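You operate a simulated robot arm through the tools that you are given. There is no shell and no other tool. Be economical: measure what you need, move in short steps, check, and stop when the job is done.

The job below is to be done with a simulated robot arm. You get a single attempt, and the scene is never put back.

Task
Set the oil slider to 0. Take the blue sponge and leave it on the green tile. Take the herbs shaker and put it in the mint bowl on the top of the hall shelf. Put the green bottle on the window ledge. Push the black door shut. Do these in any order. Set down upright: green bottle.
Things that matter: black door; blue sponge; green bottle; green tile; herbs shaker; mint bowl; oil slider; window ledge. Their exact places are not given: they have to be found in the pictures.

It is judged by the outcome, as a careful person would: the job done as asked, and still so three seconds after it is handed in. It fails if anything else is knocked over, pushed out of place, dropped, spilled or broken.

Robot
A 6-joint arm with a two-finger parallel gripper on a trunk, on a base that drives. Base frame: it is fixed to the floor where the robot stands at the start and does not move with it; the origin is under the middle of the robot, x ahead of it, y to its left, z up. Lengths are in m, angles in rad, forces in N, time in s.
Its first joint turns from -2.897 to 2.897 rad. Places, roughly: black door [0.7, -4.2, 1]; blue sponge (9x6x4 cm) [0.6, 0.4, 0.8]; green bottle (7x7x24 cm) [-1.1, -3.8, 1]; green tile (13x13x2 cm) [0.6, 2.5, 0.9]; herbs shaker [0.75, -1.5, 1]; mint bowl (13x13x7 cm) [0.8, -1.6, 0.9]; oil slider [0.7, 0.1, 0.8]; window ledge [-3.5, -1.2, 1.1]. Payload 3.43 kg.
Tool frame: the origin (TCP) lies between the finger pads and is the grasp point; the fingertips stand 0.034 m ahead of it; z points along the fingers, y is the line along which they close. Largest opening 0.128 m; finger width 0.024, thickness 0.012; the body of the gripper, 0.048 by 0.13 m, starts 0.096 m behind the TCP.
Orientation is told as [roll, pitch, yaw] about the base's x, y, z axes, in that order, counted from this pose: with the fingers straight down and closing along the base's y, the tool's x points along the base's -x, its y along +y and its z along -z.

Tools
- The arm moves only by the tool play_rows. Its argument "rows" is text: rows parted by semicolons, each of 7 numbers parted by spaces: the shift along the tool's x, y, z in m, then the turn, a rotation vector about the tool's x, y, z in rad, then the opening, from 0 (shut) to 1 (fully open). In form: x y z rx ry rz claw; .... A call has 1 to 12 rows; each row shifts and turns the commanded pose from where the row before left it, along the tool's axes as they then stand. Rows are played at 5 a second. More than 0.05 m and 0.15 rad between two rows, or a gripper value outside its range, and nothing of the call is played. A pose out of reach is approached as far as the arm can. The call stops where the force on the tool passes 40 N (or 10 N more than at its start, if that is more) or the arm is blocked; 0.2 s more then pass. The fingers move at their own pace (about 0.153 m/s each) and stop on an object; they squeeze with about 30 N. The grip force told is the motor's: it shows also when the fingers shut on nothing. Time passes only in rows, and 0.2 s behind the last, so rows that do not move let the fingers close. It gives the time, the measured TCP pose, the force on the tool (base axes), the opening and the grip force at its end, in the units of the frame above (readings bear some noise), with the torque about the TCP (base axes, N m) and any sound that the robot's microphone picked up.
- Cameras (640 x 400 px; columns grow to the right, rows downward): "scene" is now at [0.174, 0.2153, 1.224]; the picture's right is [-0.04, -1.00, 0.00], its down [-0.31, 0.01, -0.95] and it looks along [0.95, -0.04, -0.31] (base axes); focal length 265 px, centre (320, 200). "wrist" rides on the gripper at [0.076, -0.011, -0.16] in the tool frame; the picture's right is [0.15, 0.99, 0.00], its down [-0.88, 0.13, -0.46] and it looks along [-0.45, 0.07, 0.89] (tool axes); focal length 234 px, centre (320, 200).
- grab_frame(camera): a new picture of that camera. It takes no simulated time.
- drive_base(legs): drives the robot by 1 to 6 legs, each [ahead, left, turn to the left] in m, m and rad, along the robot's own axes; the way and the turn of a leg run together, so that a leg with both is an arc; at most 1.5 m and 3.142 rad a leg. The arm and the cameras ride along, it lands a little off, and it stops where it bumps. It gives what a move gives.
- head_to(pan, tilt): turns the head with the scene camera to pan (to the left, within 2.496 rad either way) and tilt (down, from -0.506 to 1.204), counted from straight ahead of the robot. It gives what a move gives.
- locate(camera, pixels): for up to 12 pixels [column, row] of the newest picture of that camera ("zoom" is the newest enlarged one), the place [x, y, z] in the base frame of the surface seen there, good to about 0.002 m. It takes no simulated time.
- inspect(camera, box): a new picture of the part [left, top, right, bottom] of that camera's present view, enlarged. It takes no simulated time.
- close_job(): hands the job in; it is judged then, once.

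Keep the steps short. Do not move on a guess: measure, check each grasp and each placing, and mend mistakes. In all there are 110 turns and 98 pictures (those below and enlarged ones count). Leave the gripper open and the arm clear of the work at the hand-in unless told otherwise, and finish with a single line.

The tools are called after "Emit:" as name(argument=value, ...) on one line, values as JSON. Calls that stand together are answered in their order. play_rows: Moves the arm, as the interface text tells. Its arguments: {"type":"object","properties":{"rows":{"type":"string"}},"required":["rows"]} The other tools are called the same way: drive_base (legs) drives the base; head_to (pan, tilt) turns the head that bears the scene camera; grab_frame (camera) takes a picture; locate (camera, pixels) gives the place of the surface under pixels of a picture; inspect (camera, box) takes an enlarged picture of a part of a camera's view; close_job () hands the job in.

At the start:

```text
time: 0.0
eef_pos: [0.6511, 0.2056, 1.1296]
orientation: [-0.002, 0.001, -0.001]
ft_force: [-0.3, 0.1, -0.1]
moment: [0.01, 0.02, -0.03]
gripper_width: 0.128
gripper_force: 0.1
robot x, y, heading: [-0.0007, -0.0015, -0.0]
head pan, tilt: [-0.038, 0.314]
```

scene: 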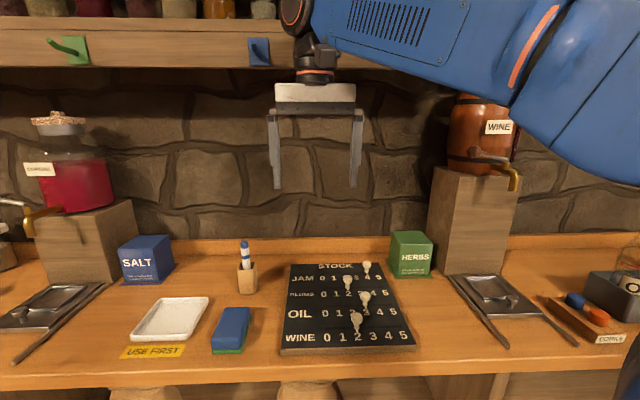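
wrist: 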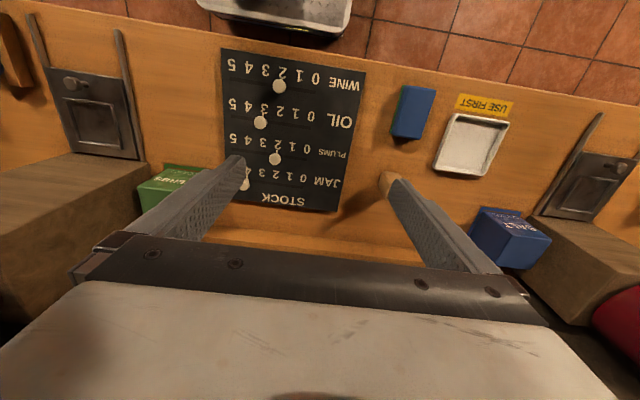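

I see the stock board with four sliders and the blue sponge. I'll enlarge the board to read the oil slider.

Emit:
inspect(camera="scene", box=[200, 240, 440, 390])

Emit:
inspect(camera="wrist", box=[200, 40, 440, 220])

```text
2.67 times, centred on (320, 315) of scene
```

zoom: 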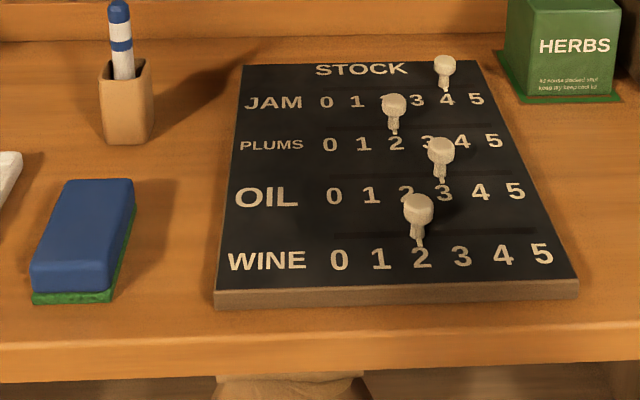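

```text
2.22 times, centred on (320, 130) of wrist
```

zoom: 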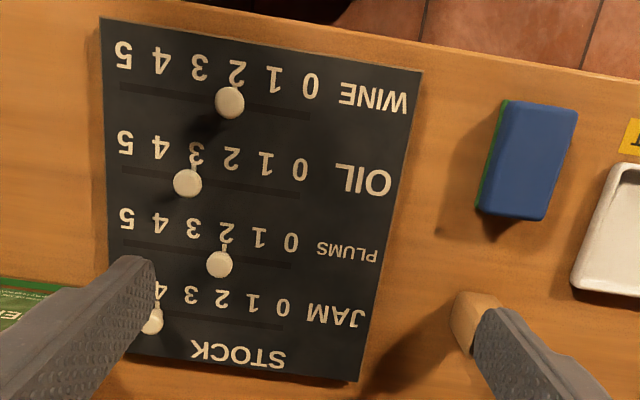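

Oil stands at 3, and its knob is at zoom (187,183). I'll measure the knobs, digits, slot, sponge.

Emit:
locate(camera="zoom", pixels=[[187, 183], [229, 102], [219, 264], [300, 170], [265, 165], [196, 155], [124, 140], [305, 195], [125, 170], [530, 160], [510, 105], [575, 115]])

Emit:
locate(camera="scene", pixels=[[365, 297], [366, 306], [348, 280], [357, 317], [325, 315], [339, 314], [366, 312], [220, 352], [242, 352], [240, 308], [218, 335], [246, 312]])

```text
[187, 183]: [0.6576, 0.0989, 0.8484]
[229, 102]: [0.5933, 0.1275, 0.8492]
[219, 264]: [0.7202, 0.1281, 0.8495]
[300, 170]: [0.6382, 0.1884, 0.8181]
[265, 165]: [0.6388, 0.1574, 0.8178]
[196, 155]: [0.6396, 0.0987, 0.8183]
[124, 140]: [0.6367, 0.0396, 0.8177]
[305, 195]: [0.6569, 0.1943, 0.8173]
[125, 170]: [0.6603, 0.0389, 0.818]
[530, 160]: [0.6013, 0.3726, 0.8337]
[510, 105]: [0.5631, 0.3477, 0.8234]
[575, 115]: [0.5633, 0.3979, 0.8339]
```

```text
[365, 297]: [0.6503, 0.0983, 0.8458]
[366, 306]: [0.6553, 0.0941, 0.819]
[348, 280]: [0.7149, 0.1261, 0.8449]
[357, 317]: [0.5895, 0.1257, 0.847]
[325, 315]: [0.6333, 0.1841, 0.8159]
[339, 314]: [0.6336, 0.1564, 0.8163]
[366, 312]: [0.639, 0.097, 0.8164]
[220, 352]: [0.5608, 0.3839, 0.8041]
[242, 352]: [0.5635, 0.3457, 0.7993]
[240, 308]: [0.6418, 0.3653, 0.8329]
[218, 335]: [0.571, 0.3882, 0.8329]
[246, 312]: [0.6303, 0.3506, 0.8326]
```

Oil knob centre is (0.6575, 0.098), top z 0.849. The digit 0 is at y=0.188. I'll move above the knob with a narrower opening.

Emit:
play_rows(rows="-0.006 -0.036 0.03 0 0 0 0.5; 0 -0.036 0.03 0 0 0 0.5; 0 -0.036 0.03 0 0 0 0.5; 0 0 0.045 0 0 0 0.5; 0 0 0.045 0 0 0 0.5; 0 0 0.02 0 0 0 0.5; 0 0 0 0 0 0 0.5")

Emit:
grab_frame(camera="scene")

```text
time: 1.6
eef_pos: [0.6573, 0.0979, 0.9261]
orientation: [0.0, 0.0, -0.001]
ft_force: [0.1, 0.6, -0.7]
moment: [-0.02, -0.03, -0.03]
gripper_width: 0.0642
gripper_force: 0.0
robot x, y, heading: [-0.001, -0.0001, 0.004]
head pan, tilt: [-0.038, 0.314]
```

```text
93 pictures are left
```

scene: 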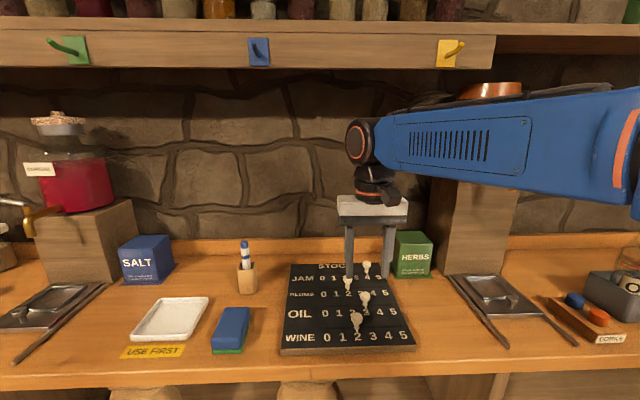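

I'm over the knob. Now I go down to TCP z 0.857 and close.

Emit:
play_rows(rows="0 0 0.035 0 0 0 0.5; 0 0 0.033 0 0 0 0.5; 0 0 0 0 0 0 0.1; 0 0 0 0 0 0 0.1; 0 0 0 0 0 0 0.0")

Emit:
inspect(camera="scene", box=[270, 200, 430, 360])

```text
time: 2.8
eef_pos: [0.6574, 0.0983, 0.8598]
orientation: [-0.001, -0.001, 0.001]
ft_force: [-2.0, 0.4, -2.7]
moment: [-0.03, -0.14, 0.0]
gripper_width: 0.0204
gripper_force: 45.3
robot x, y, heading: [-0.002, -0.0013, -0.002]
head pan, tilt: [-0.038, 0.314]
```

```text
2.50 times, centred on (350, 280) of scene
```

zoom: 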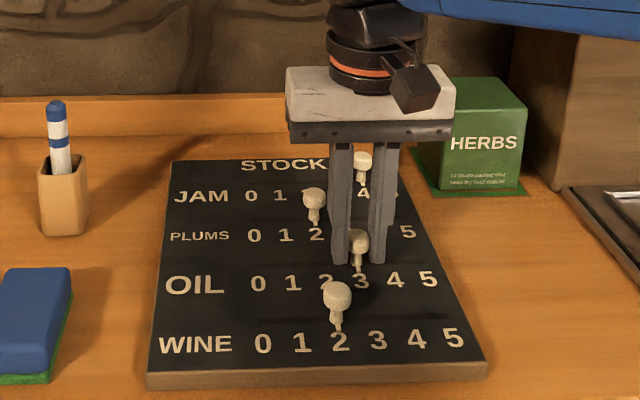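

The knob is gripped (width 0.020). I slide it 0.090 m toward 0 (+y), slowly.

Emit:
play_rows(rows="0 0.015 0 0 0 0 0; 0 0.015 0 0 0 0 0; 0 0.015 0 0 0 0 0; 0 0.015 0 0 0 0 0; 0 0.015 0 0 0 0 0; 0 0.015 0 0 0 0 0; 0 0 0 0 0 0 0")

Emit:
inspect(camera="scene", box=[270, 200, 430, 360])

```text
time: 4.4
eef_pos: [0.6568, 0.1873, 0.8607]
orientation: [-0.001, 0.001, 0.0]
ft_force: [-6.0, -4.8, -37.2]
moment: [-0.11, 0.18, -0.01]
gripper_width: 0.0203
gripper_force: 44.7
robot x, y, heading: [0.0, 0.0015, -0.0]
head pan, tilt: [-0.038, 0.314]
```

```text
2.50 times, centred on (350, 280) of scene
```

zoom: 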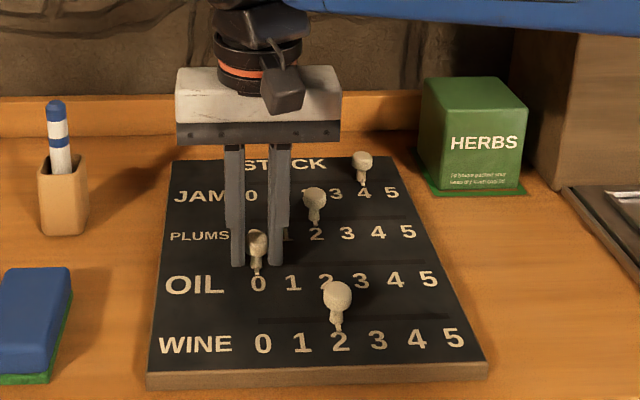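

The knob is at 0. I release, lift, and head above the sponge.

Emit:
play_rows(rows="0 0 0 0 0 0 0.4; 0 0 0 0 0 0 0.4; 0 0 -0.04 0 0 0 0.4; 0 0 -0.05 0 0 0 0.5; 0 0.05 -0.05 0 0 0 0.8; 0.02 0.05 0 0 0 0 0.8; 0.03 0.05 0 0 0 0 0.8; 0 0.03 0 0 0 0 0.8; 0 0 0 0 0 0 0.8")

Emit:
grab_frame(camera="wrist")

Emit:
inspect(camera="scene", box=[200, 240, 440, 390])

```text
refused: row 5 steps farther than a row can; nothing moved
```

```text
90 pictures are left
```

wrist: 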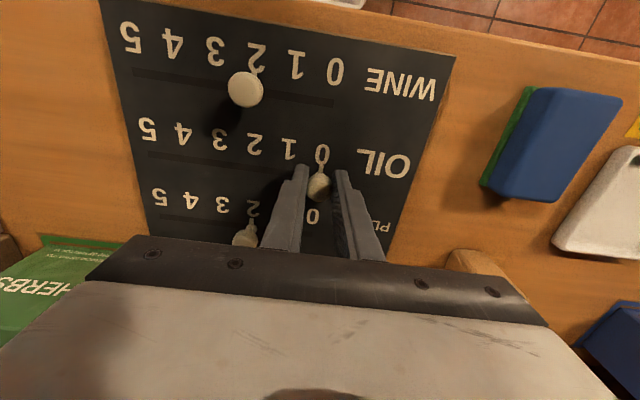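

```text
2.67 times, centred on (320, 315) of scene
```

zoom: 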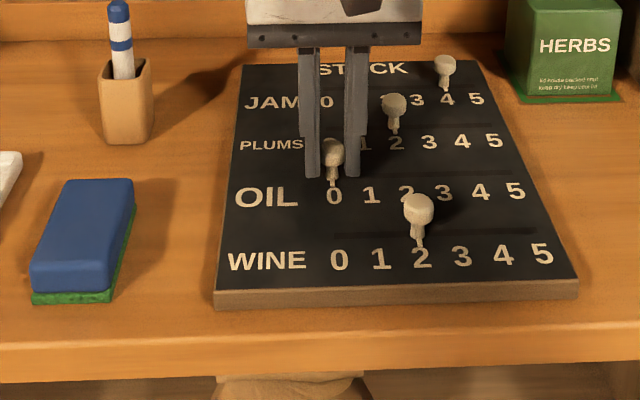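

The step was too large, so nothing was played. I repeat with smaller rows.

Emit:
play_rows(rows="0 0 0 0 0 0 0.4; 0 0 0 0 0 0 0.4; 0 0 -0.04 0 0 0 0.4; 0 0 -0.05 0 0 0 0.5; 0 0.03 -0.035 0 0 0 0.8; 0.02 0.045 0 0 0 0 0.8; 0.02 0.045 0 0 0 0 0.8; 0.01 0.045 0 0 0 0 0.8; 0 0.02 0 0 0 0 0.8; 0 0 0 0 0 0 0.8")

Emit:
grab_frame(camera="wrist")

Emit:
inspect(camera="scene", box=[200, 240, 440, 390])

```text
time: 6.6
eef_pos: [0.6061, 0.3721, 0.9849]
orientation: [0.0, 0.0, -0.001]
ft_force: [0.2, -0.5, 0.1]
moment: [0.04, -0.04, -0.02]
gripper_width: 0.1022
gripper_force: 0.1
robot x, y, heading: [0.0008, -0.0024, 0.001]
head pan, tilt: [-0.038, 0.314]
```

```text
88 pictures are left
```

wrist: 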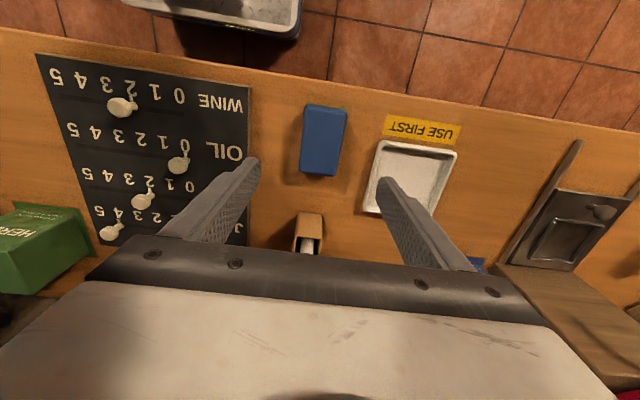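

```text
2.67 times, centred on (320, 315) of scene
```

zoom: 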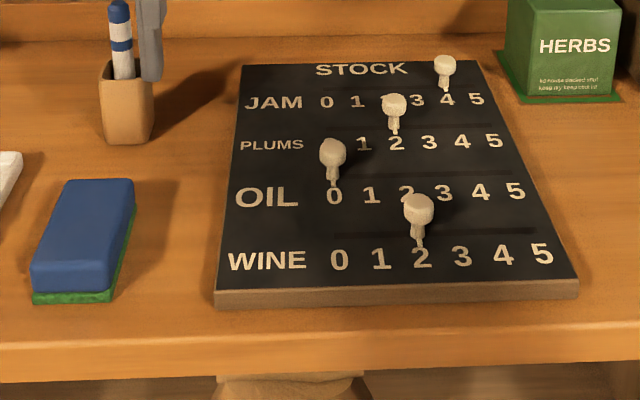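

The oil slider is set to 0 and its neighbours have not moved. Next I measure the sponge corners.

Emit:
locate(camera="wrist", pixels=[[309, 106], [345, 111], [334, 174], [302, 168], [323, 140], [380, 145], [285, 140]])

```text
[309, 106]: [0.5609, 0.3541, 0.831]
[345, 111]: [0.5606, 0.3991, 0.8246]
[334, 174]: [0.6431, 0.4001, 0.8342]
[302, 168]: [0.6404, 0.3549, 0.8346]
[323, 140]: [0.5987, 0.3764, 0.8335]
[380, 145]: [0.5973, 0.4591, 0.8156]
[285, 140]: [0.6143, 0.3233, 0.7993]
```

Sponge centre is (0.602, 0.377), aligned with the axes, top z 0.834. I go down to TCP z 0.842, close, and lift.

Emit:
play_rows(rows="0.004 0.005 0.045 0 0 0 0.68; 0 0 0.048 0 0 0 0.68; 0 0 0.04 0 0 0 0.68; 0 0 0.01 0 0 0 0.68; 0 0 0 0 0 0 0.2; 0 0 0 0 0 0 0.2; 0 0 0 0 0 0 0.2; 0 0 -0.04 0 0 0 0.2; 0 0 -0.04 0 0 0 0.2")

Emit:
grab_frame(camera="wrist")

Emit:
head_to(pan=1.4, tilt=0.3)

Emit:
grab_frame(camera="scene")

```text
time: 8.6
eef_pos: [0.6026, 0.3775, 0.9229]
orientation: [-0.001, -0.001, 0.0]
ft_force: [-0.1, 0.7, 0.5]
moment: [-0.03, 0.04, 0.03]
gripper_width: 0.0537
gripper_force: 30.2
robot x, y, heading: [0.0006, 0.0012, 0.001]
head pan, tilt: [-0.038, 0.314]
```

```text
86 pictures are left
```

wrist: 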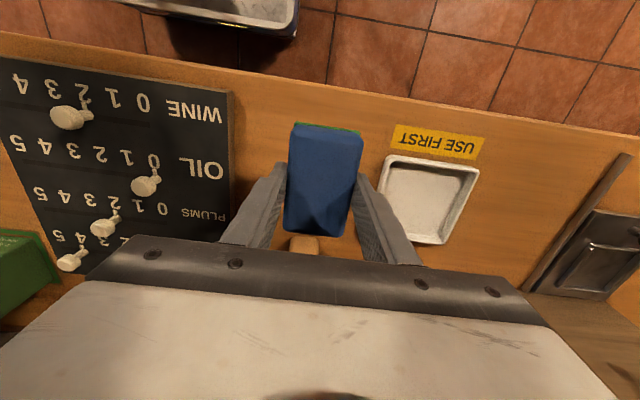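

```text
time: 10.2
eef_pos: [0.602, 0.3775, 0.9207]
orientation: [0.0, 0.001, 0.002]
ft_force: [0.2, 1.0, 0.3]
moment: [-0.02, 0.01, -0.03]
gripper_width: 0.0536
gripper_force: 29.8
robot x, y, heading: [0.001, 0.0001, 0.004]
head pan, tilt: [1.4, 0.3]
```

```text
85 pictures are left
```

scene: 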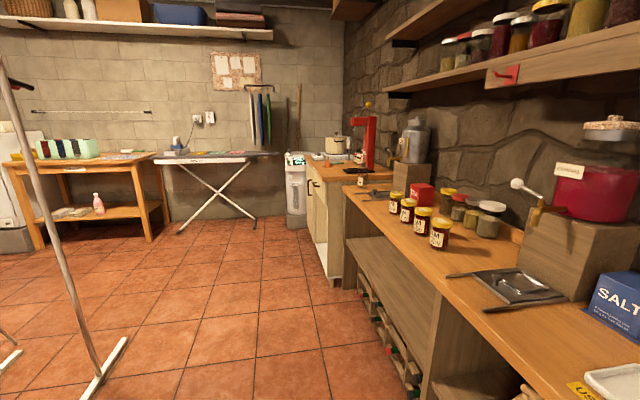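

The sponge is held (width 0.054). I locate the counter edge, the rack pole, and the far counter to plan the drive along +y.

Emit:
locate(camera="scene", pixels=[[95, 375], [40, 180], [325, 270], [435, 295], [345, 187], [310, 180], [330, 166], [360, 158], [300, 225], [10, 365], [360, 181], [470, 270]])

Emit:
inspect(camera="scene", box=[270, 90, 470, 260])

```text
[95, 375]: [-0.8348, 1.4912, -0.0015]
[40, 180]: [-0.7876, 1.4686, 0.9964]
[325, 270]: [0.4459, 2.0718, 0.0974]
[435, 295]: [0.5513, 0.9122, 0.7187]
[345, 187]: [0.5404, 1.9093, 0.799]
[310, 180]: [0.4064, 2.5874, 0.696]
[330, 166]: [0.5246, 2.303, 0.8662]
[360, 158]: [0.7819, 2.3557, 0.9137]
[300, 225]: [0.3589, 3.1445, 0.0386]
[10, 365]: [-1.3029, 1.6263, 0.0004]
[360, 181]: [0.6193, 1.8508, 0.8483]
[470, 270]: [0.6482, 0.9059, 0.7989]
```

```text
2.35 times, centred on (370, 175) of scene
```

zoom: 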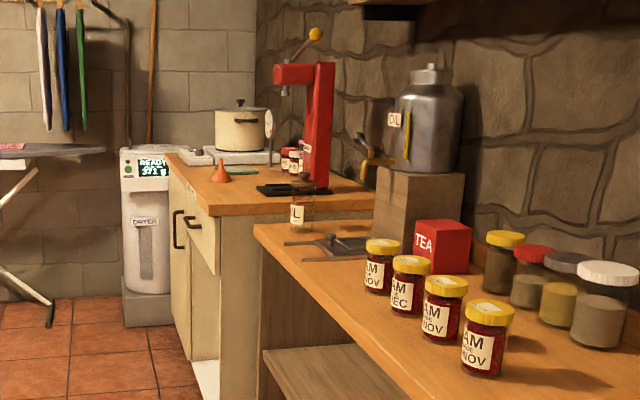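

The green tile is at zoom (243,172), about (0.6, 2.5). I lift and retract the arm to clear the jars, then drive left along the counter.

Emit:
play_rows(rows="0.01 0 -0.045 0 0 0 0.2; 0.01 0 -0.045 0 0 0 0.2; 0.035 -0.02 -0.025 0 0 0 0.2; 0.035 -0.02 -0.025 0 0 0 0.2; 0.035 -0.02 -0.025 0 0 0 0.2; 0.035 -0.02 -0.02 0 0 0 0.2; 0.035 -0.02 -0.015 0 0 0 0.2; 0 0 0 0 0 0 0.2")

Emit:
drive_base(legs=[[-0.05, 1.2, 0]])

Emit:
head_to(pan=0.9, tilt=0.4)

Emit:
grab_frame(camera="scene")

```text
time: 12.0
eef_pos: [0.4082, 0.2775, 1.121]
orientation: [0.001, 0.0, 0.0]
ft_force: [0.0, 0.3, -0.5]
moment: [0.0, 0.01, -0.01]
gripper_width: 0.0532
gripper_force: 30.1
robot x, y, heading: [-0.002, 0.0008, -0.002]
head pan, tilt: [1.4, 0.3]
```

```text
time: 18.1
eef_pos: [0.3493, 1.4826, 1.1215]
orientation: [-0.003, 0.002, 0.01]
ft_force: [0.6, -0.1, -0.2]
moment: [-0.01, 0.0, 0.0]
gripper_width: 0.0534
gripper_force: 29.7
robot x, y, heading: [-0.0519, 1.2068, 0.011]
head pan, tilt: [1.4, 0.3]
```

```text
time: 19.0
eef_pos: [0.3506, 1.4837, 1.1224]
orientation: [0.0, -0.001, 0.008]
ft_force: [-0.1, 0.0, 0.1]
moment: [0.0, 0.01, -0.01]
gripper_width: 0.0533
gripper_force: 30.1
robot x, y, heading: [-0.0571, 1.1989, 0.013]
head pan, tilt: [0.901, 0.4]
```

```text
83 pictures are left
```

scene: 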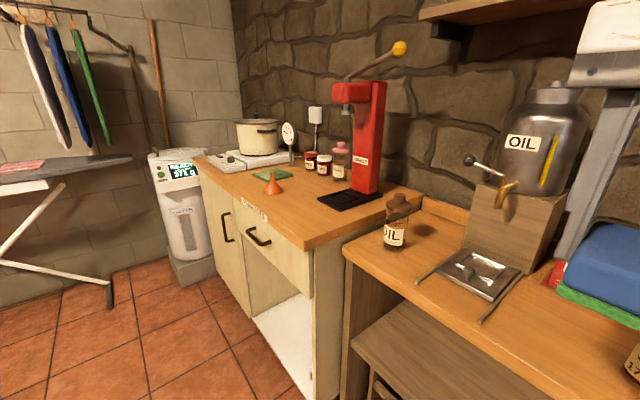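

I see the tile with an orange funnel beside it at (274,185). I look closer and measure.

Emit:
inspect(camera="scene", box=[200, 100, 400, 260])

Emit:
locate(camera="scene", pixels=[[273, 174], [258, 176], [274, 190], [380, 120], [358, 105], [250, 160], [325, 165], [340, 165], [305, 250], [210, 163], [399, 50], [240, 155]])

```text
2.50 times, centred on (300, 180) of scene
```

zoom: 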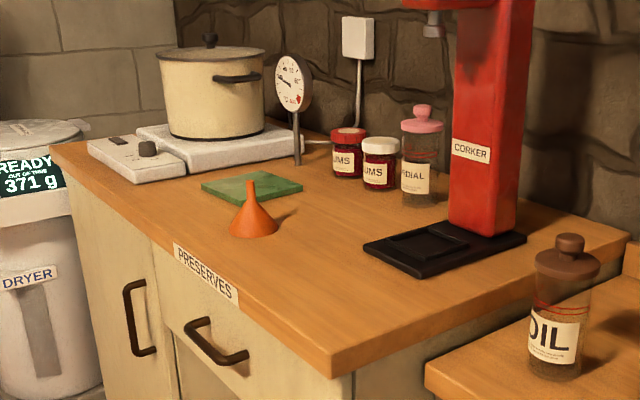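

```text
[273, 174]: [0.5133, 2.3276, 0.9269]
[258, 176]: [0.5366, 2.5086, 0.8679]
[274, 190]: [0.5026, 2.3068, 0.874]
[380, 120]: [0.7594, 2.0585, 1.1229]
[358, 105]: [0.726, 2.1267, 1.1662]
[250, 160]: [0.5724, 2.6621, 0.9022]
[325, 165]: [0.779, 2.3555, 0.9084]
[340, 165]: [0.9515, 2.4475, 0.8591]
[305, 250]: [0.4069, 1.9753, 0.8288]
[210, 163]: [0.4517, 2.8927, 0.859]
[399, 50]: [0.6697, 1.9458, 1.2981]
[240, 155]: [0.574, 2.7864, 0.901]
```

The tile top is at z 0.868 near (0.6, 2.46). I drive further left to y≈2.4, keeping clear of the cabinet, which protrudes to x 0.41.

Emit:
drive_base(legs=[[-0.05, 0.0, 0], [0.0, 1.2, -0.01]])

Emit:
head_to(pan=0.0, tilt=0.5)

Emit:
grab_frame(camera="scene")

Emit:
grab_frame(camera="wrist")

```text
time: 25.6
eef_pos: [0.2994, 2.675, 1.1218]
orientation: [-0.001, -0.001, -0.002]
ft_force: [0.4, 0.9, 0.7]
moment: [-0.01, 0.0, -0.02]
gripper_width: 0.0536
gripper_force: 30.4
robot x, y, heading: [-0.1104, 2.3942, -0.005]
head pan, tilt: [0.901, 0.4]
```

```text
time: 26.8
eef_pos: [0.2997, 2.676, 1.1224]
orientation: [0.001, 0.001, -0.002]
ft_force: [-0.8, 0.3, -0.3]
moment: [0.01, -0.03, 0.01]
gripper_width: 0.0535
gripper_force: 30.1
robot x, y, heading: [-0.107, 2.4001, 0.001]
head pan, tilt: [0.0, 0.499]
```

```text
81 pictures are left
```

scene: 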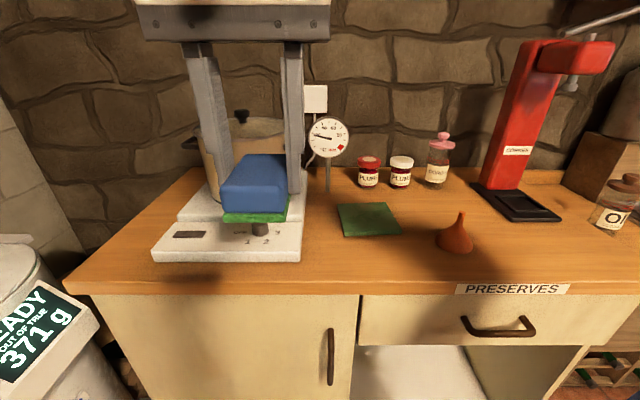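

```text
80 pictures are left
```

wrist: 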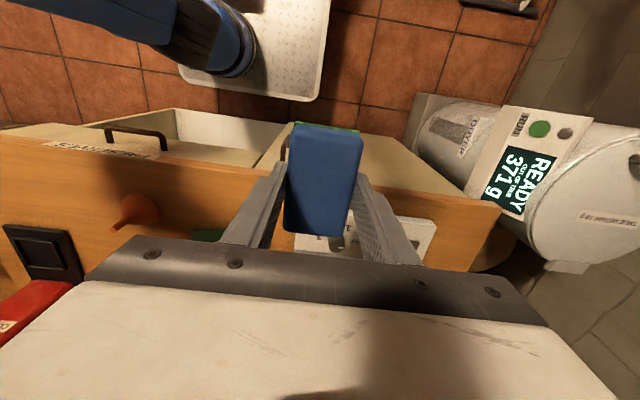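

Emit:
locate(camera="scene", pixels=[[338, 206], [389, 204], [401, 234], [343, 236], [368, 220], [328, 165], [327, 125], [461, 215], [455, 250], [368, 160], [300, 220]])

```text
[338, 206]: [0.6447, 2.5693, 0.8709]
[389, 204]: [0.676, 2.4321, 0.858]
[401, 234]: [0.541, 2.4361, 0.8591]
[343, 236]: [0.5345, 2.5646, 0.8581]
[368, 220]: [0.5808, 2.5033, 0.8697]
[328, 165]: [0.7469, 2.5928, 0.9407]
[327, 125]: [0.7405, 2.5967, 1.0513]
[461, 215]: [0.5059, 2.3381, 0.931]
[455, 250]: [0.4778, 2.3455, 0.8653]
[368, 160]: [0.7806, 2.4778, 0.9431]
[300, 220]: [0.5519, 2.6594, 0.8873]
```

Tile centre is (0.602, 2.502), top z 0.870. I move above it, y first and then x.

Emit:
play_rows(rows="0 -0.045 0 0 0 0 0.2; 0 -0.045 0 0 0 0 0.2; 0 -0.045 0 0 0 0 0.2; -0.02 -0.039 0 0 0 0 0.2; -0.045 0 0.015 0 0 0 0.2; -0.045 0 0.015 0 0 0 0.2; -0.045 0 0.015 0 0 0 0.2; -0.045 0 0.015 0 0 0 0.2; -0.045 0 0.015 0 0 0 0.2; -0.045 0 0.015 0 0 0 0.2; -0.012 0 0.04 0 0 0 0.2; 0 0 0 0 0 0 0.2")

Emit:
grab_frame(camera="scene")

Emit:
grab_frame(camera="wrist")

```text
time: 29.4
eef_pos: [0.6016, 2.5004, 0.9913]
orientation: [0.0, 0.001, -0.003]
ft_force: [-0.1, 0.1, 0.6]
moment: [-0.01, -0.02, 0.0]
gripper_width: 0.0535
gripper_force: 29.9
robot x, y, heading: [-0.1111, 2.4001, -0.004]
head pan, tilt: [0.0, 0.499]
```

```text
79 pictures are left
```

scene: 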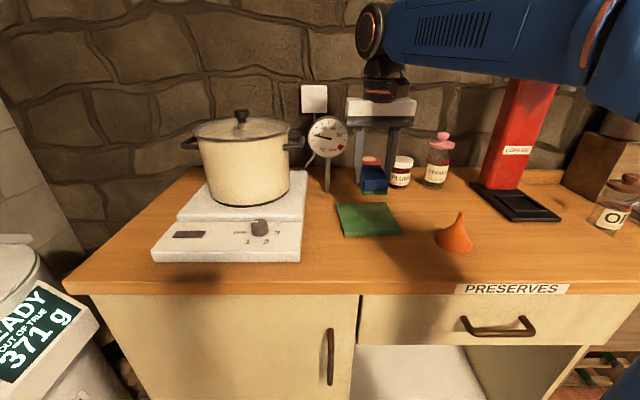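

```text
78 pictures are left
```

wrist: 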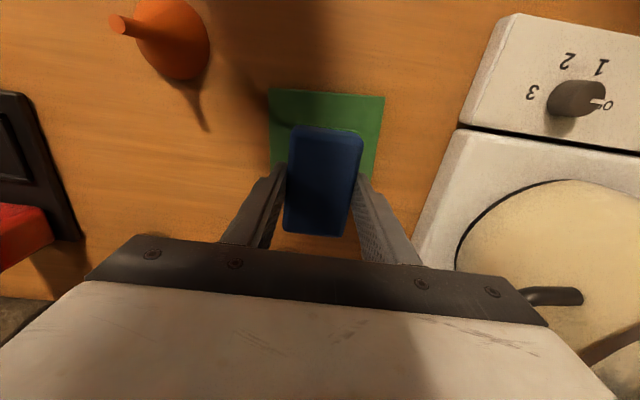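

The sponge is over the tile. I descend to TCP z ≈0.918 and stop on contact.

Emit:
play_rows(rows="0 0 0.03 0 0 0 0.2; 0 0 0.03 0 0 0 0.2; 0 0 0.011 0 0 0 0.2; 0 0 0 0 0 0 0.2")

Emit:
grab_frame(camera="scene")

```text
time: 30.4
eef_pos: [0.6016, 2.501, 0.9212]
orientation: [0.001, 0.0, -0.002]
ft_force: [-0.2, -0.3, 0.6]
moment: [-0.02, 0.0, -0.02]
gripper_width: 0.0536
gripper_force: 30.7
robot x, y, heading: [-0.1094, 2.3974, -0.002]
head pan, tilt: [0.0, 0.499]
```

```text
77 pictures are left
```

scene: 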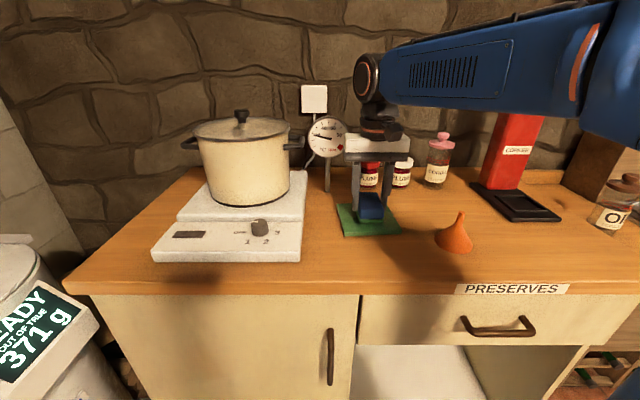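

A few mm to go. I ease down until contact, then open and lift.

Emit:
play_rows(rows="0 0 0.003 0 0 0 0.2; 0 0 0.002 0 0 0 0.2; 0 0 0 0 0 0 0.6; 0 0 0 0 0 0 0.6; 0 0 -0.02 0 0 0 0.6; 0 0 -0.04 0 0 0 0.6; 0 0 -0.04 0 0 0 0.6; 0 0 -0.04 0 0 0 0.6")

Emit:
inspect(camera="scene", box=[300, 140, 500, 265])

```text
time: 32.2
eef_pos: [0.6003, 2.5024, 1.0556]
orientation: [0.002, 0.0, -0.003]
ft_force: [0.0, 0.6, 0.0]
moment: [0.0, 0.01, 0.02]
gripper_width: 0.0768
gripper_force: 0.1
robot x, y, heading: [-0.1124, 2.3964, -0.003]
head pan, tilt: [0.0, 0.499]
```

```text
3.20 times, centred on (400, 202) of scene
```

zoom: 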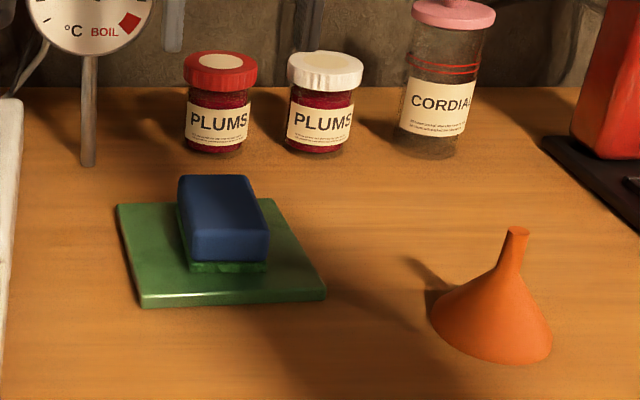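

The sponge rests on the tile. I retract the arm and drive back to the right in two legs, then look right.

Emit:
play_rows(rows="0.035 0 -0.02 0 0 0 0.6; 0.045 0 -0.02 0 0 0 0.6; 0.045 0 -0.02 0 0 0 0.6; 0.045 0 0 0 0 0 0.6; 0.045 0 0 0 0 0 0.6; 0.045 0 0 0 0 0 0.6; 0.03 0 0 0 0 0 0.6; 0 0 0 0 0 0 0.6")

Emit:
drive_base(legs=[[0.0, -1.2, 0], [0.0, -1.2, 0]])

Emit:
head_to(pan=-1.4, tilt=0.25)

Emit:
grab_frame(camera="scene")

```text
time: 34.0
eef_pos: [0.3114, 2.5015, 1.1143]
orientation: [0.0, 0.0, 0.001]
ft_force: [0.5, -0.2, 0.4]
moment: [0.03, -0.02, 0.01]
gripper_width: 0.0767
gripper_force: 0.1
robot x, y, heading: [-0.1054, 2.3966, -0.001]
head pan, tilt: [0.0, 0.499]
```

```text
time: 45.7
eef_pos: [0.291, 0.1005, 1.1149]
orientation: [-0.001, 0.0, -0.016]
ft_force: [0.6, -1.2, 0.6]
moment: [-0.01, 0.01, -0.03]
gripper_width: 0.0771
gripper_force: 0.0
robot x, y, heading: [-0.132, 0.0031, -0.017]
head pan, tilt: [0.0, 0.499]
```

```text
time: 47.2
eef_pos: [0.2915, 0.1025, 1.1158]
orientation: [-0.001, 0.002, -0.017]
ft_force: [0.0, 0.0, 0.5]
moment: [-0.04, 0.01, 0.02]
gripper_width: 0.0769
gripper_force: 0.0
robot x, y, heading: [-0.126, 0.0033, -0.017]
head pan, tilt: [-1.4, 0.25]
```

```text
75 pictures are left
```

scene: 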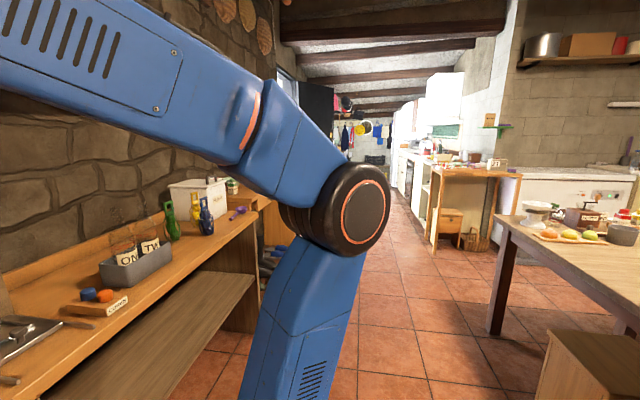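

The elbow blocks part of the view. I'll measure the counter end, the table leg and the far corridor.

Emit:
locate(camera="scene", pixels=[[255, 320], [265, 205], [232, 187], [490, 330], [435, 250], [600, 290], [550, 370], [280, 260], [320, 90], [497, 220], [380, 300], [410, 200]])

Emit:
inspect(camera="scene", box=[150, 60, 450, 280])

```text
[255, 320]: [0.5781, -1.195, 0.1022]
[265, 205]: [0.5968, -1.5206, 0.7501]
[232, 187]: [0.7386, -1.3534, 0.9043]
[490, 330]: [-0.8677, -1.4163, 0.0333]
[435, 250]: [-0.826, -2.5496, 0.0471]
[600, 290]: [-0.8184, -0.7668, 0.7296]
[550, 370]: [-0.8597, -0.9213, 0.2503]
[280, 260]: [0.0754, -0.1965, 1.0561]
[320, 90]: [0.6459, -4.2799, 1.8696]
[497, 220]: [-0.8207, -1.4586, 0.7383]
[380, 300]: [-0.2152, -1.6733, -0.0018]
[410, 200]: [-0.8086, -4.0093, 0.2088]
```

```text
1.82 times, centred on (300, 170) of scene
```

zoom: 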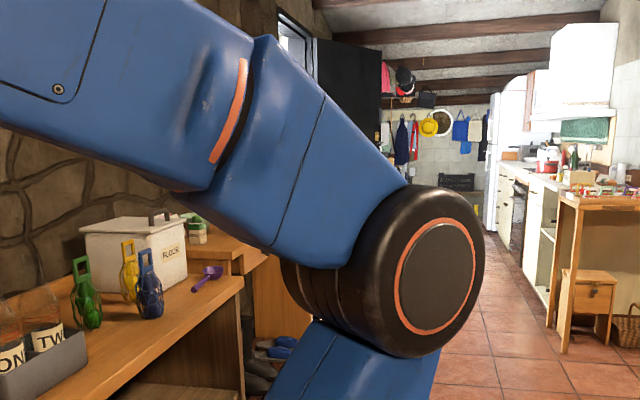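

The corridor is clear from x −0.8 to 0.55. I drive right 1.2 m and look at the hall shelf.

Emit:
drive_base(legs=[[0.0, -1.25, 0.017]])

Emit:
head_to(pan=-0.3, tilt=0.4)

Emit:
grab_frame(camera="scene")

Emit:
grab_frame(camera="wrist")

```text
time: 53.5
eef_pos: [0.2832, -1.135, 1.1153]
orientation: [0.001, 0.0, 0.007]
ft_force: [-0.2, 0.9, -0.3]
moment: [-0.02, -0.04, -0.01]
gripper_width: 0.0767
gripper_force: 0.1
robot x, y, heading: [-0.1375, -1.2394, 0.006]
head pan, tilt: [-1.4, 0.25]
```

```text
time: 54.9
eef_pos: [0.2841, -1.1357, 1.1159]
orientation: [0.0, 0.0, 0.006]
ft_force: [0.0, 0.1, -0.5]
moment: [0.0, -0.01, 0.0]
gripper_width: 0.077
gripper_force: 0.1
robot x, y, heading: [-0.135, -1.2405, 0.004]
head pan, tilt: [-0.3, 0.4]
```

```text
73 pictures are left
```

scene: 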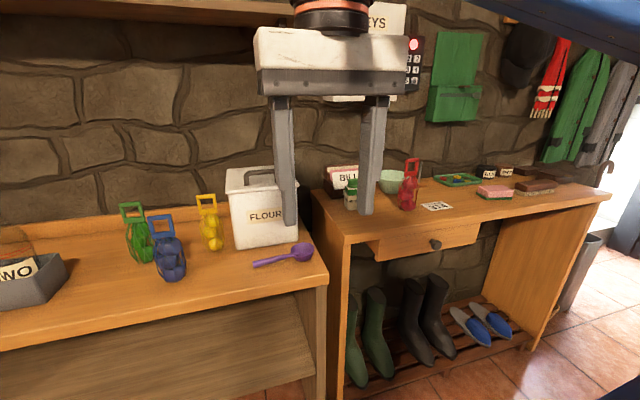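

```text
72 pictures are left
```

wrist: 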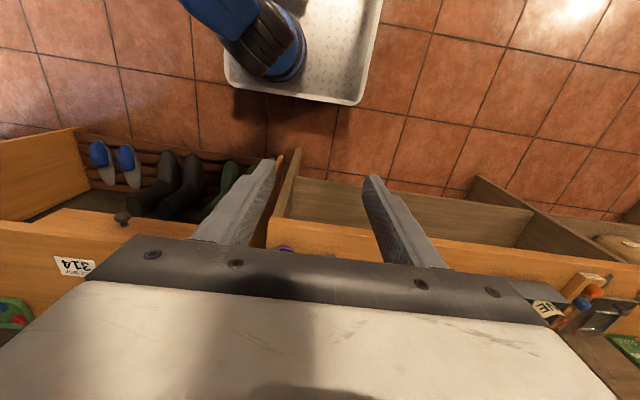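

The shaker is near (350,193), the mint bowl near (392,182). I drive 0.35 m further right for a better position and view.

Emit:
drive_base(legs=[[0.0, -0.35, 0]])

Emit:
head_to(pan=-0.1, tilt=0.4)

Emit:
grab_frame(camera="scene")

```text
time: 57.1
eef_pos: [0.2866, -1.4878, 1.1166]
orientation: [0.0, 0.001, 0.008]
ft_force: [-0.7, -0.5, -0.3]
moment: [0.0, 0.02, -0.02]
gripper_width: 0.0769
gripper_force: 0.0
robot x, y, heading: [-0.1343, -1.5923, 0.008]
head pan, tilt: [-0.3, 0.4]
```

```text
time: 57.9
eef_pos: [0.2853, -1.487, 1.115]
orientation: [0.001, 0.0, 0.007]
ft_force: [0.3, 0.3, -0.3]
moment: [0.01, 0.03, 0.04]
gripper_width: 0.0767
gripper_force: 0.1
robot x, y, heading: [-0.1345, -1.5954, 0.008]
head pan, tilt: [-0.099, 0.4]
```

```text
71 pictures are left
```

scene: 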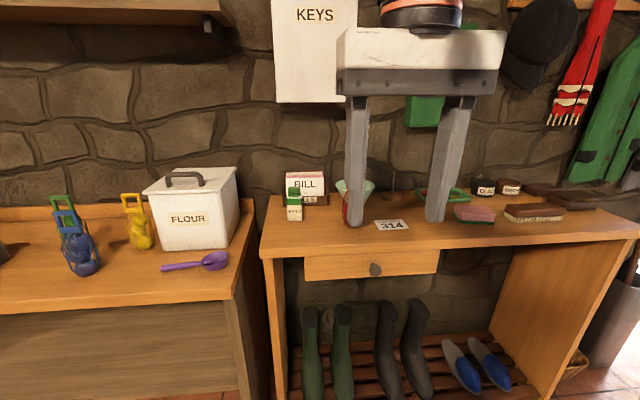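

A finger hides the bowl. I shift the arm right by 0.15 m and enlarge.

Emit:
play_rows(rows="0 -0.05 0 0 0 0 0.6; 0 -0.05 0 0 0 0 0.6; 0 -0.05 0 0 0 0 0.6; 0 0 0 0 0 0 0.6")

Emit:
inspect(camera="scene", box=[260, 140, 460, 265])

```text
time: 58.9
eef_pos: [0.2907, -1.6359, 1.1077]
orientation: [0.0, -0.002, 0.008]
ft_force: [-0.5, -0.3, -0.4]
moment: [-0.01, -0.01, 0.0]
gripper_width: 0.0767
gripper_force: 0.0
out of reach, approached as far as the arm can: row 3
robot x, y, heading: [-0.1319, -1.5979, 0.008]
head pan, tilt: [-0.099, 0.4]
```

```text
3.20 times, centred on (360, 202) of scene
```

zoom: 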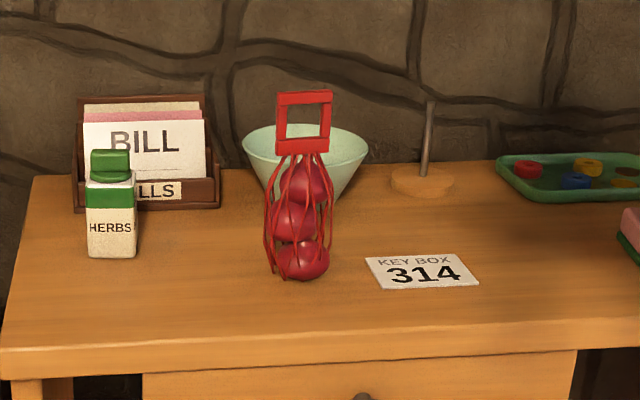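

I see the shaker, the red net bag in front of the bowl, the bill holder, and a spike. I'll measure them.

Emit:
locate(camera="zoom", pixels=[[110, 155], [110, 240], [88, 230], [136, 230], [262, 135], [350, 135], [305, 95], [300, 270], [330, 220], [428, 102], [345, 180], [140, 130]])

Emit:
locate(camera="scene", pixels=[[294, 188], [362, 184], [285, 245], [337, 182], [375, 186], [266, 203]])

```text
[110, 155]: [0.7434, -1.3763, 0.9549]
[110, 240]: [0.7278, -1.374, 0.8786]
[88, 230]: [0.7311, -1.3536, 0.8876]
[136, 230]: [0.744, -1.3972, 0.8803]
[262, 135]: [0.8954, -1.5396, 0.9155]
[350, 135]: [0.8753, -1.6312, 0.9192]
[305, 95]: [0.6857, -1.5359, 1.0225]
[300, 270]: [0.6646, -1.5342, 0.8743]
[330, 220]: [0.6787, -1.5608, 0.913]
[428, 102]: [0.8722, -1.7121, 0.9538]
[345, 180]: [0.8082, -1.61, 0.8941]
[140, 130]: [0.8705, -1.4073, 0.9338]
```

```text
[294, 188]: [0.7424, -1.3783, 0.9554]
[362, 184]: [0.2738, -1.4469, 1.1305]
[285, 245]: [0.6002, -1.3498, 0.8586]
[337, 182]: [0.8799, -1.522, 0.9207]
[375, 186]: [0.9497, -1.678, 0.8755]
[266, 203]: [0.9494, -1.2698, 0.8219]
```

I drive ahead 0.15 m so the bowl is in reach, and check the key box above.

Emit:
drive_base(legs=[[0.15, 0.0, 0]])

Emit:
head_to(pan=0.1, tilt=0.3)

Emit:
grab_frame(camera="scene")

Emit:
grab_frame(camera="wrist")

```text
time: 60.2
eef_pos: [0.4415, -1.6347, 1.1073]
orientation: [0.0, -0.003, 0.006]
ft_force: [0.3, -0.8, 1.5]
moment: [-0.03, -0.03, -0.01]
gripper_width: 0.077
gripper_force: 0.1
robot x, y, heading: [0.0187, -1.5955, 0.005]
head pan, tilt: [-0.099, 0.4]
```

```text
time: 61.0
eef_pos: [0.4418, -1.6338, 1.107]
orientation: [-0.001, -0.002, 0.007]
ft_force: [-0.7, 0.2, -1.1]
moment: [-0.01, -0.01, -0.01]
gripper_width: 0.0768
gripper_force: 0.0
robot x, y, heading: [0.0173, -1.5956, 0.004]
head pan, tilt: [0.099, 0.3]
```

```text
69 pictures are left
```

scene: 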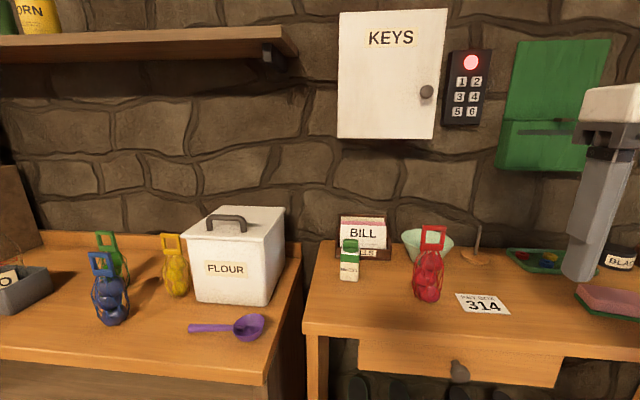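

```text
68 pictures are left
```

wrist: 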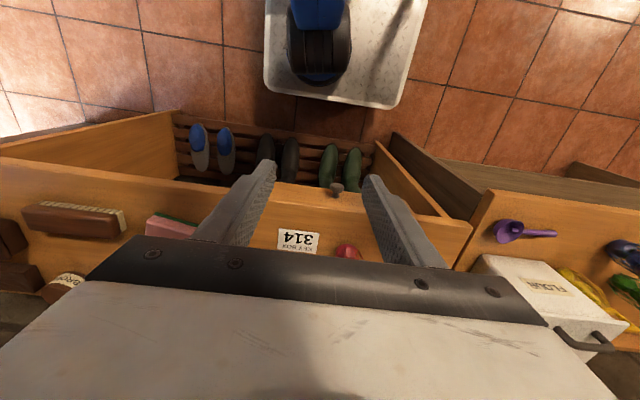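

Emit:
inspect(camera="scene", box=[320, 195, 500, 310])

Emit:
locate(camera="scene", pixels=[[350, 240], [342, 275], [357, 276], [427, 92], [390, 130], [340, 130], [403, 238], [453, 241], [427, 231], [465, 90], [360, 222], [360, 252]])

```text
3.48 times, centred on (410, 252) of scene
```

zoom: 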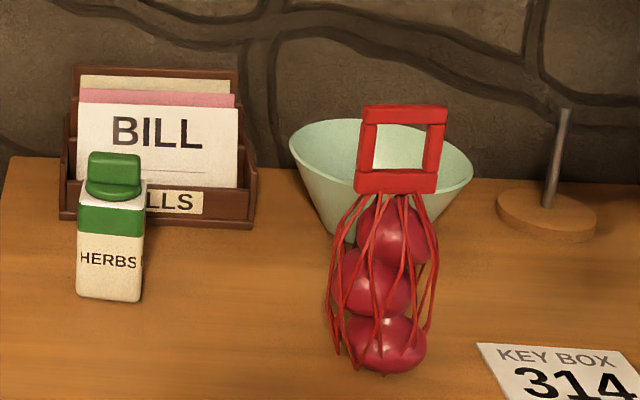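

```text
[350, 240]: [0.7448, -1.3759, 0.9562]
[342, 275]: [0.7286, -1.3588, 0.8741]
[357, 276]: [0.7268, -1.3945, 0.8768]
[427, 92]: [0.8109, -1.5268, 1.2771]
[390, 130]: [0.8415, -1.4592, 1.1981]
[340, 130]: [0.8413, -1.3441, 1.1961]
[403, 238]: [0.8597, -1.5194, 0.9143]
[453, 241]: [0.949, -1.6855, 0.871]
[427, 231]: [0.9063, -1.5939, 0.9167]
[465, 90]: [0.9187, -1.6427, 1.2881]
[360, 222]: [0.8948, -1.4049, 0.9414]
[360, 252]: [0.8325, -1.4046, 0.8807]
```

Key box front is at x 0.84 and its bottom at z 1.18, so a straight-down tool at the bowl would be tight. I'll use a ~25° forward tilt. First I measure the bowl rim.

Emit:
locate(camera="zoom", pixels=[[292, 146], [471, 172], [462, 190], [380, 122], [345, 122], [440, 202], [312, 170], [405, 160], [115, 160], [115, 195], [110, 206], [140, 250]])

```text
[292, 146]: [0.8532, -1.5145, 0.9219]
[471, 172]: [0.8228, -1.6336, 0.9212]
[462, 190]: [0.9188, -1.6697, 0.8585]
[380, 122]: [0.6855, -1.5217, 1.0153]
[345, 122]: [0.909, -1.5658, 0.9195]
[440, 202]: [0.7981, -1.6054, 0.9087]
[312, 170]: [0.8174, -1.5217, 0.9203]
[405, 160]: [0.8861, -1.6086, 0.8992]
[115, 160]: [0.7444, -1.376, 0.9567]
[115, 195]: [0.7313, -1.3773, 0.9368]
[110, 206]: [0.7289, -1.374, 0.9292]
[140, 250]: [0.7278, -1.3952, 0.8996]
```

Bowl centre is about (0.848, −1.578), rim z 0.921; shaker is at y −1.376, front x 0.728, body top z 0.937. I move the arm left in front of the shaker and tilt it.

Emit:
play_rows(rows="0 0.045 -0.01 0 0 0 0.5; 0 0.045 0 0 0 0 0.5; 0 0.045 0 0 0 0 0.5; 0 0.045 0 0 0 0 0.5; 0 0.045 0 0 0 0 0.5; 0 0.033 0 0 0 0 0.5; -0.04 0 0 0 -0.145 0 0.5; -0.04 0 0 0 -0.145 0 0.5; -0.04 0 0 0 -0.145 0 0.5; 0 0 0 0 0 0 0.5")

Emit:
grab_frame(camera="wrist")

Emit:
grab_frame(camera="scene")

```text
time: 63.2
eef_pos: [0.5582, -1.3744, 1.1357]
orientation: [0.0, -0.44, 0.008]
ft_force: [0.1, -0.1, 0.7]
moment: [-0.01, -0.02, -0.01]
gripper_width: 0.0642
gripper_force: 0.2
robot x, y, heading: [0.018, -1.5926, 0.005]
head pan, tilt: [0.099, 0.3]
```

```text
66 pictures are left
```

wrist: 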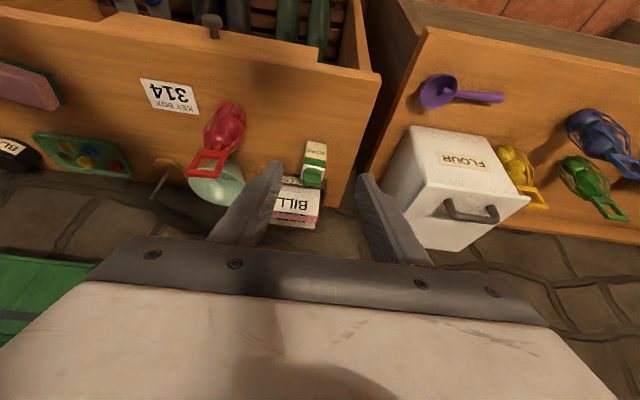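

```text
65 pictures are left
```

scene: 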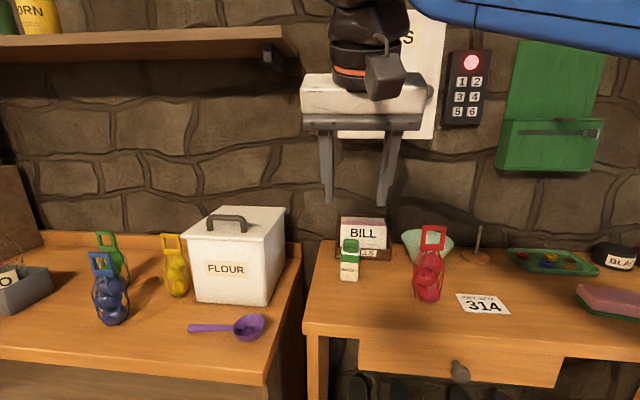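

I measure the shaker from above and the flour box edge.

Emit:
inspect(camera="wrist", box=[260, 120, 420, 240])

Emit:
locate(camera="wrist", pixels=[[313, 180], [309, 170], [323, 172], [304, 183], [322, 186], [406, 145], [400, 130], [408, 165], [306, 160], [312, 150]])

Emit:
locate(camera="scene", pixels=[[284, 212], [268, 243], [262, 300], [283, 250]])

```text
3.33 times, centred on (340, 180) of wrist
```

zoom: 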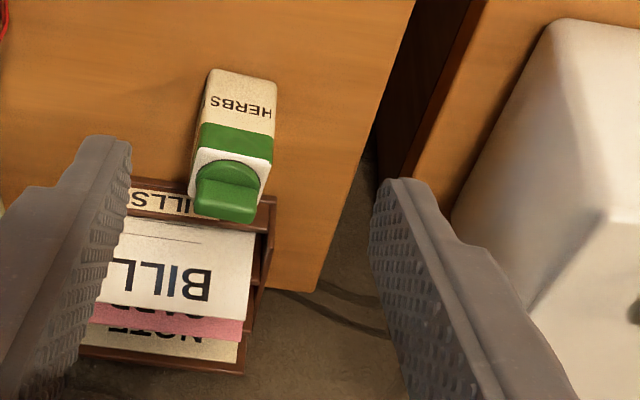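

```text
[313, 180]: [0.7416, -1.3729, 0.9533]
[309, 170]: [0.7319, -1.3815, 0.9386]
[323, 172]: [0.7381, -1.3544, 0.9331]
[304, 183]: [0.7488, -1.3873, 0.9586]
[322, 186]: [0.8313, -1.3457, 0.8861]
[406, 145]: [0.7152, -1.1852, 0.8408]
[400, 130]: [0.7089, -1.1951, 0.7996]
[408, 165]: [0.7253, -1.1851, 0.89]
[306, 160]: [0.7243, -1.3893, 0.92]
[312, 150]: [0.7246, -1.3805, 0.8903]
```

```text
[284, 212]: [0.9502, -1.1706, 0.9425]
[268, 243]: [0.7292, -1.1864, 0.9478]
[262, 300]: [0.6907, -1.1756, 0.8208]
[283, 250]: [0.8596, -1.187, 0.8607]
```

Shaker centre is about (0.745, −1.374). I move to a pre-grasp 0.12 m back along the tool axis.

Emit:
play_rows(rows="-0.021 0 0.036 0 0 0 0.5; -0.021 0 0.036 0 0 0 0.5; -0.021 0 0.036 0 0 0 0.5; -0.021 0 0.036 0 0 0 0.5; 0 0 0 0 0 0 0.5")

Emit:
grab_frame(camera="wrist")

```text
time: 64.4
eef_pos: [0.6959, -1.3759, 1.0412]
orientation: [0.001, -0.438, 0.008]
ft_force: [-0.7, -0.3, 0.7]
moment: [0.0, -0.05, 0.02]
gripper_width: 0.0641
gripper_force: 0.0
robot x, y, heading: [0.0129, -1.5956, 0.009]
head pan, tilt: [0.099, 0.3]
```

```text
63 pictures are left
```

wrist: 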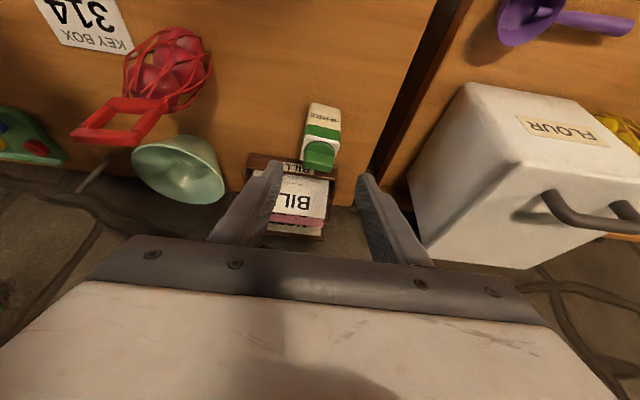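

Aligned. I advance 0.12 m along the tool axis and close.

Emit:
play_rows(rows="0 0.001 0.04 0 0 0 0.5; 0 0 0.04 0 0 0 0.5; 0 0 0.038 0 0 0 0.5; 0 0 0 0 0 0 0.5; 0 0 0 0 0 0 0.1; 0 0 0 0 0 0 0.1")

Emit:
inspect(camera="scene", box=[300, 150, 500, 310])

```text
time: 65.8
eef_pos: [0.7454, -1.3744, 0.9331]
orientation: [-0.001, -0.439, 0.006]
ft_force: [0.1, -0.4, -0.3]
moment: [-0.03, -0.01, 0.02]
gripper_width: 0.0432
gripper_force: 30.0
robot x, y, heading: [0.0135, -1.5915, 0.007]
head pan, tilt: [0.099, 0.3]
```

```text
2.50 times, centred on (400, 230) of scene
```

zoom: 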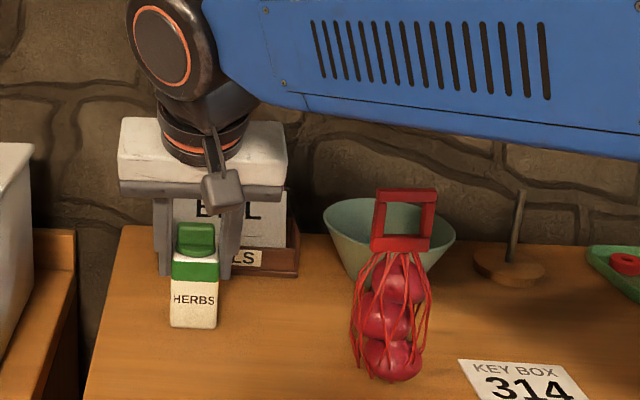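

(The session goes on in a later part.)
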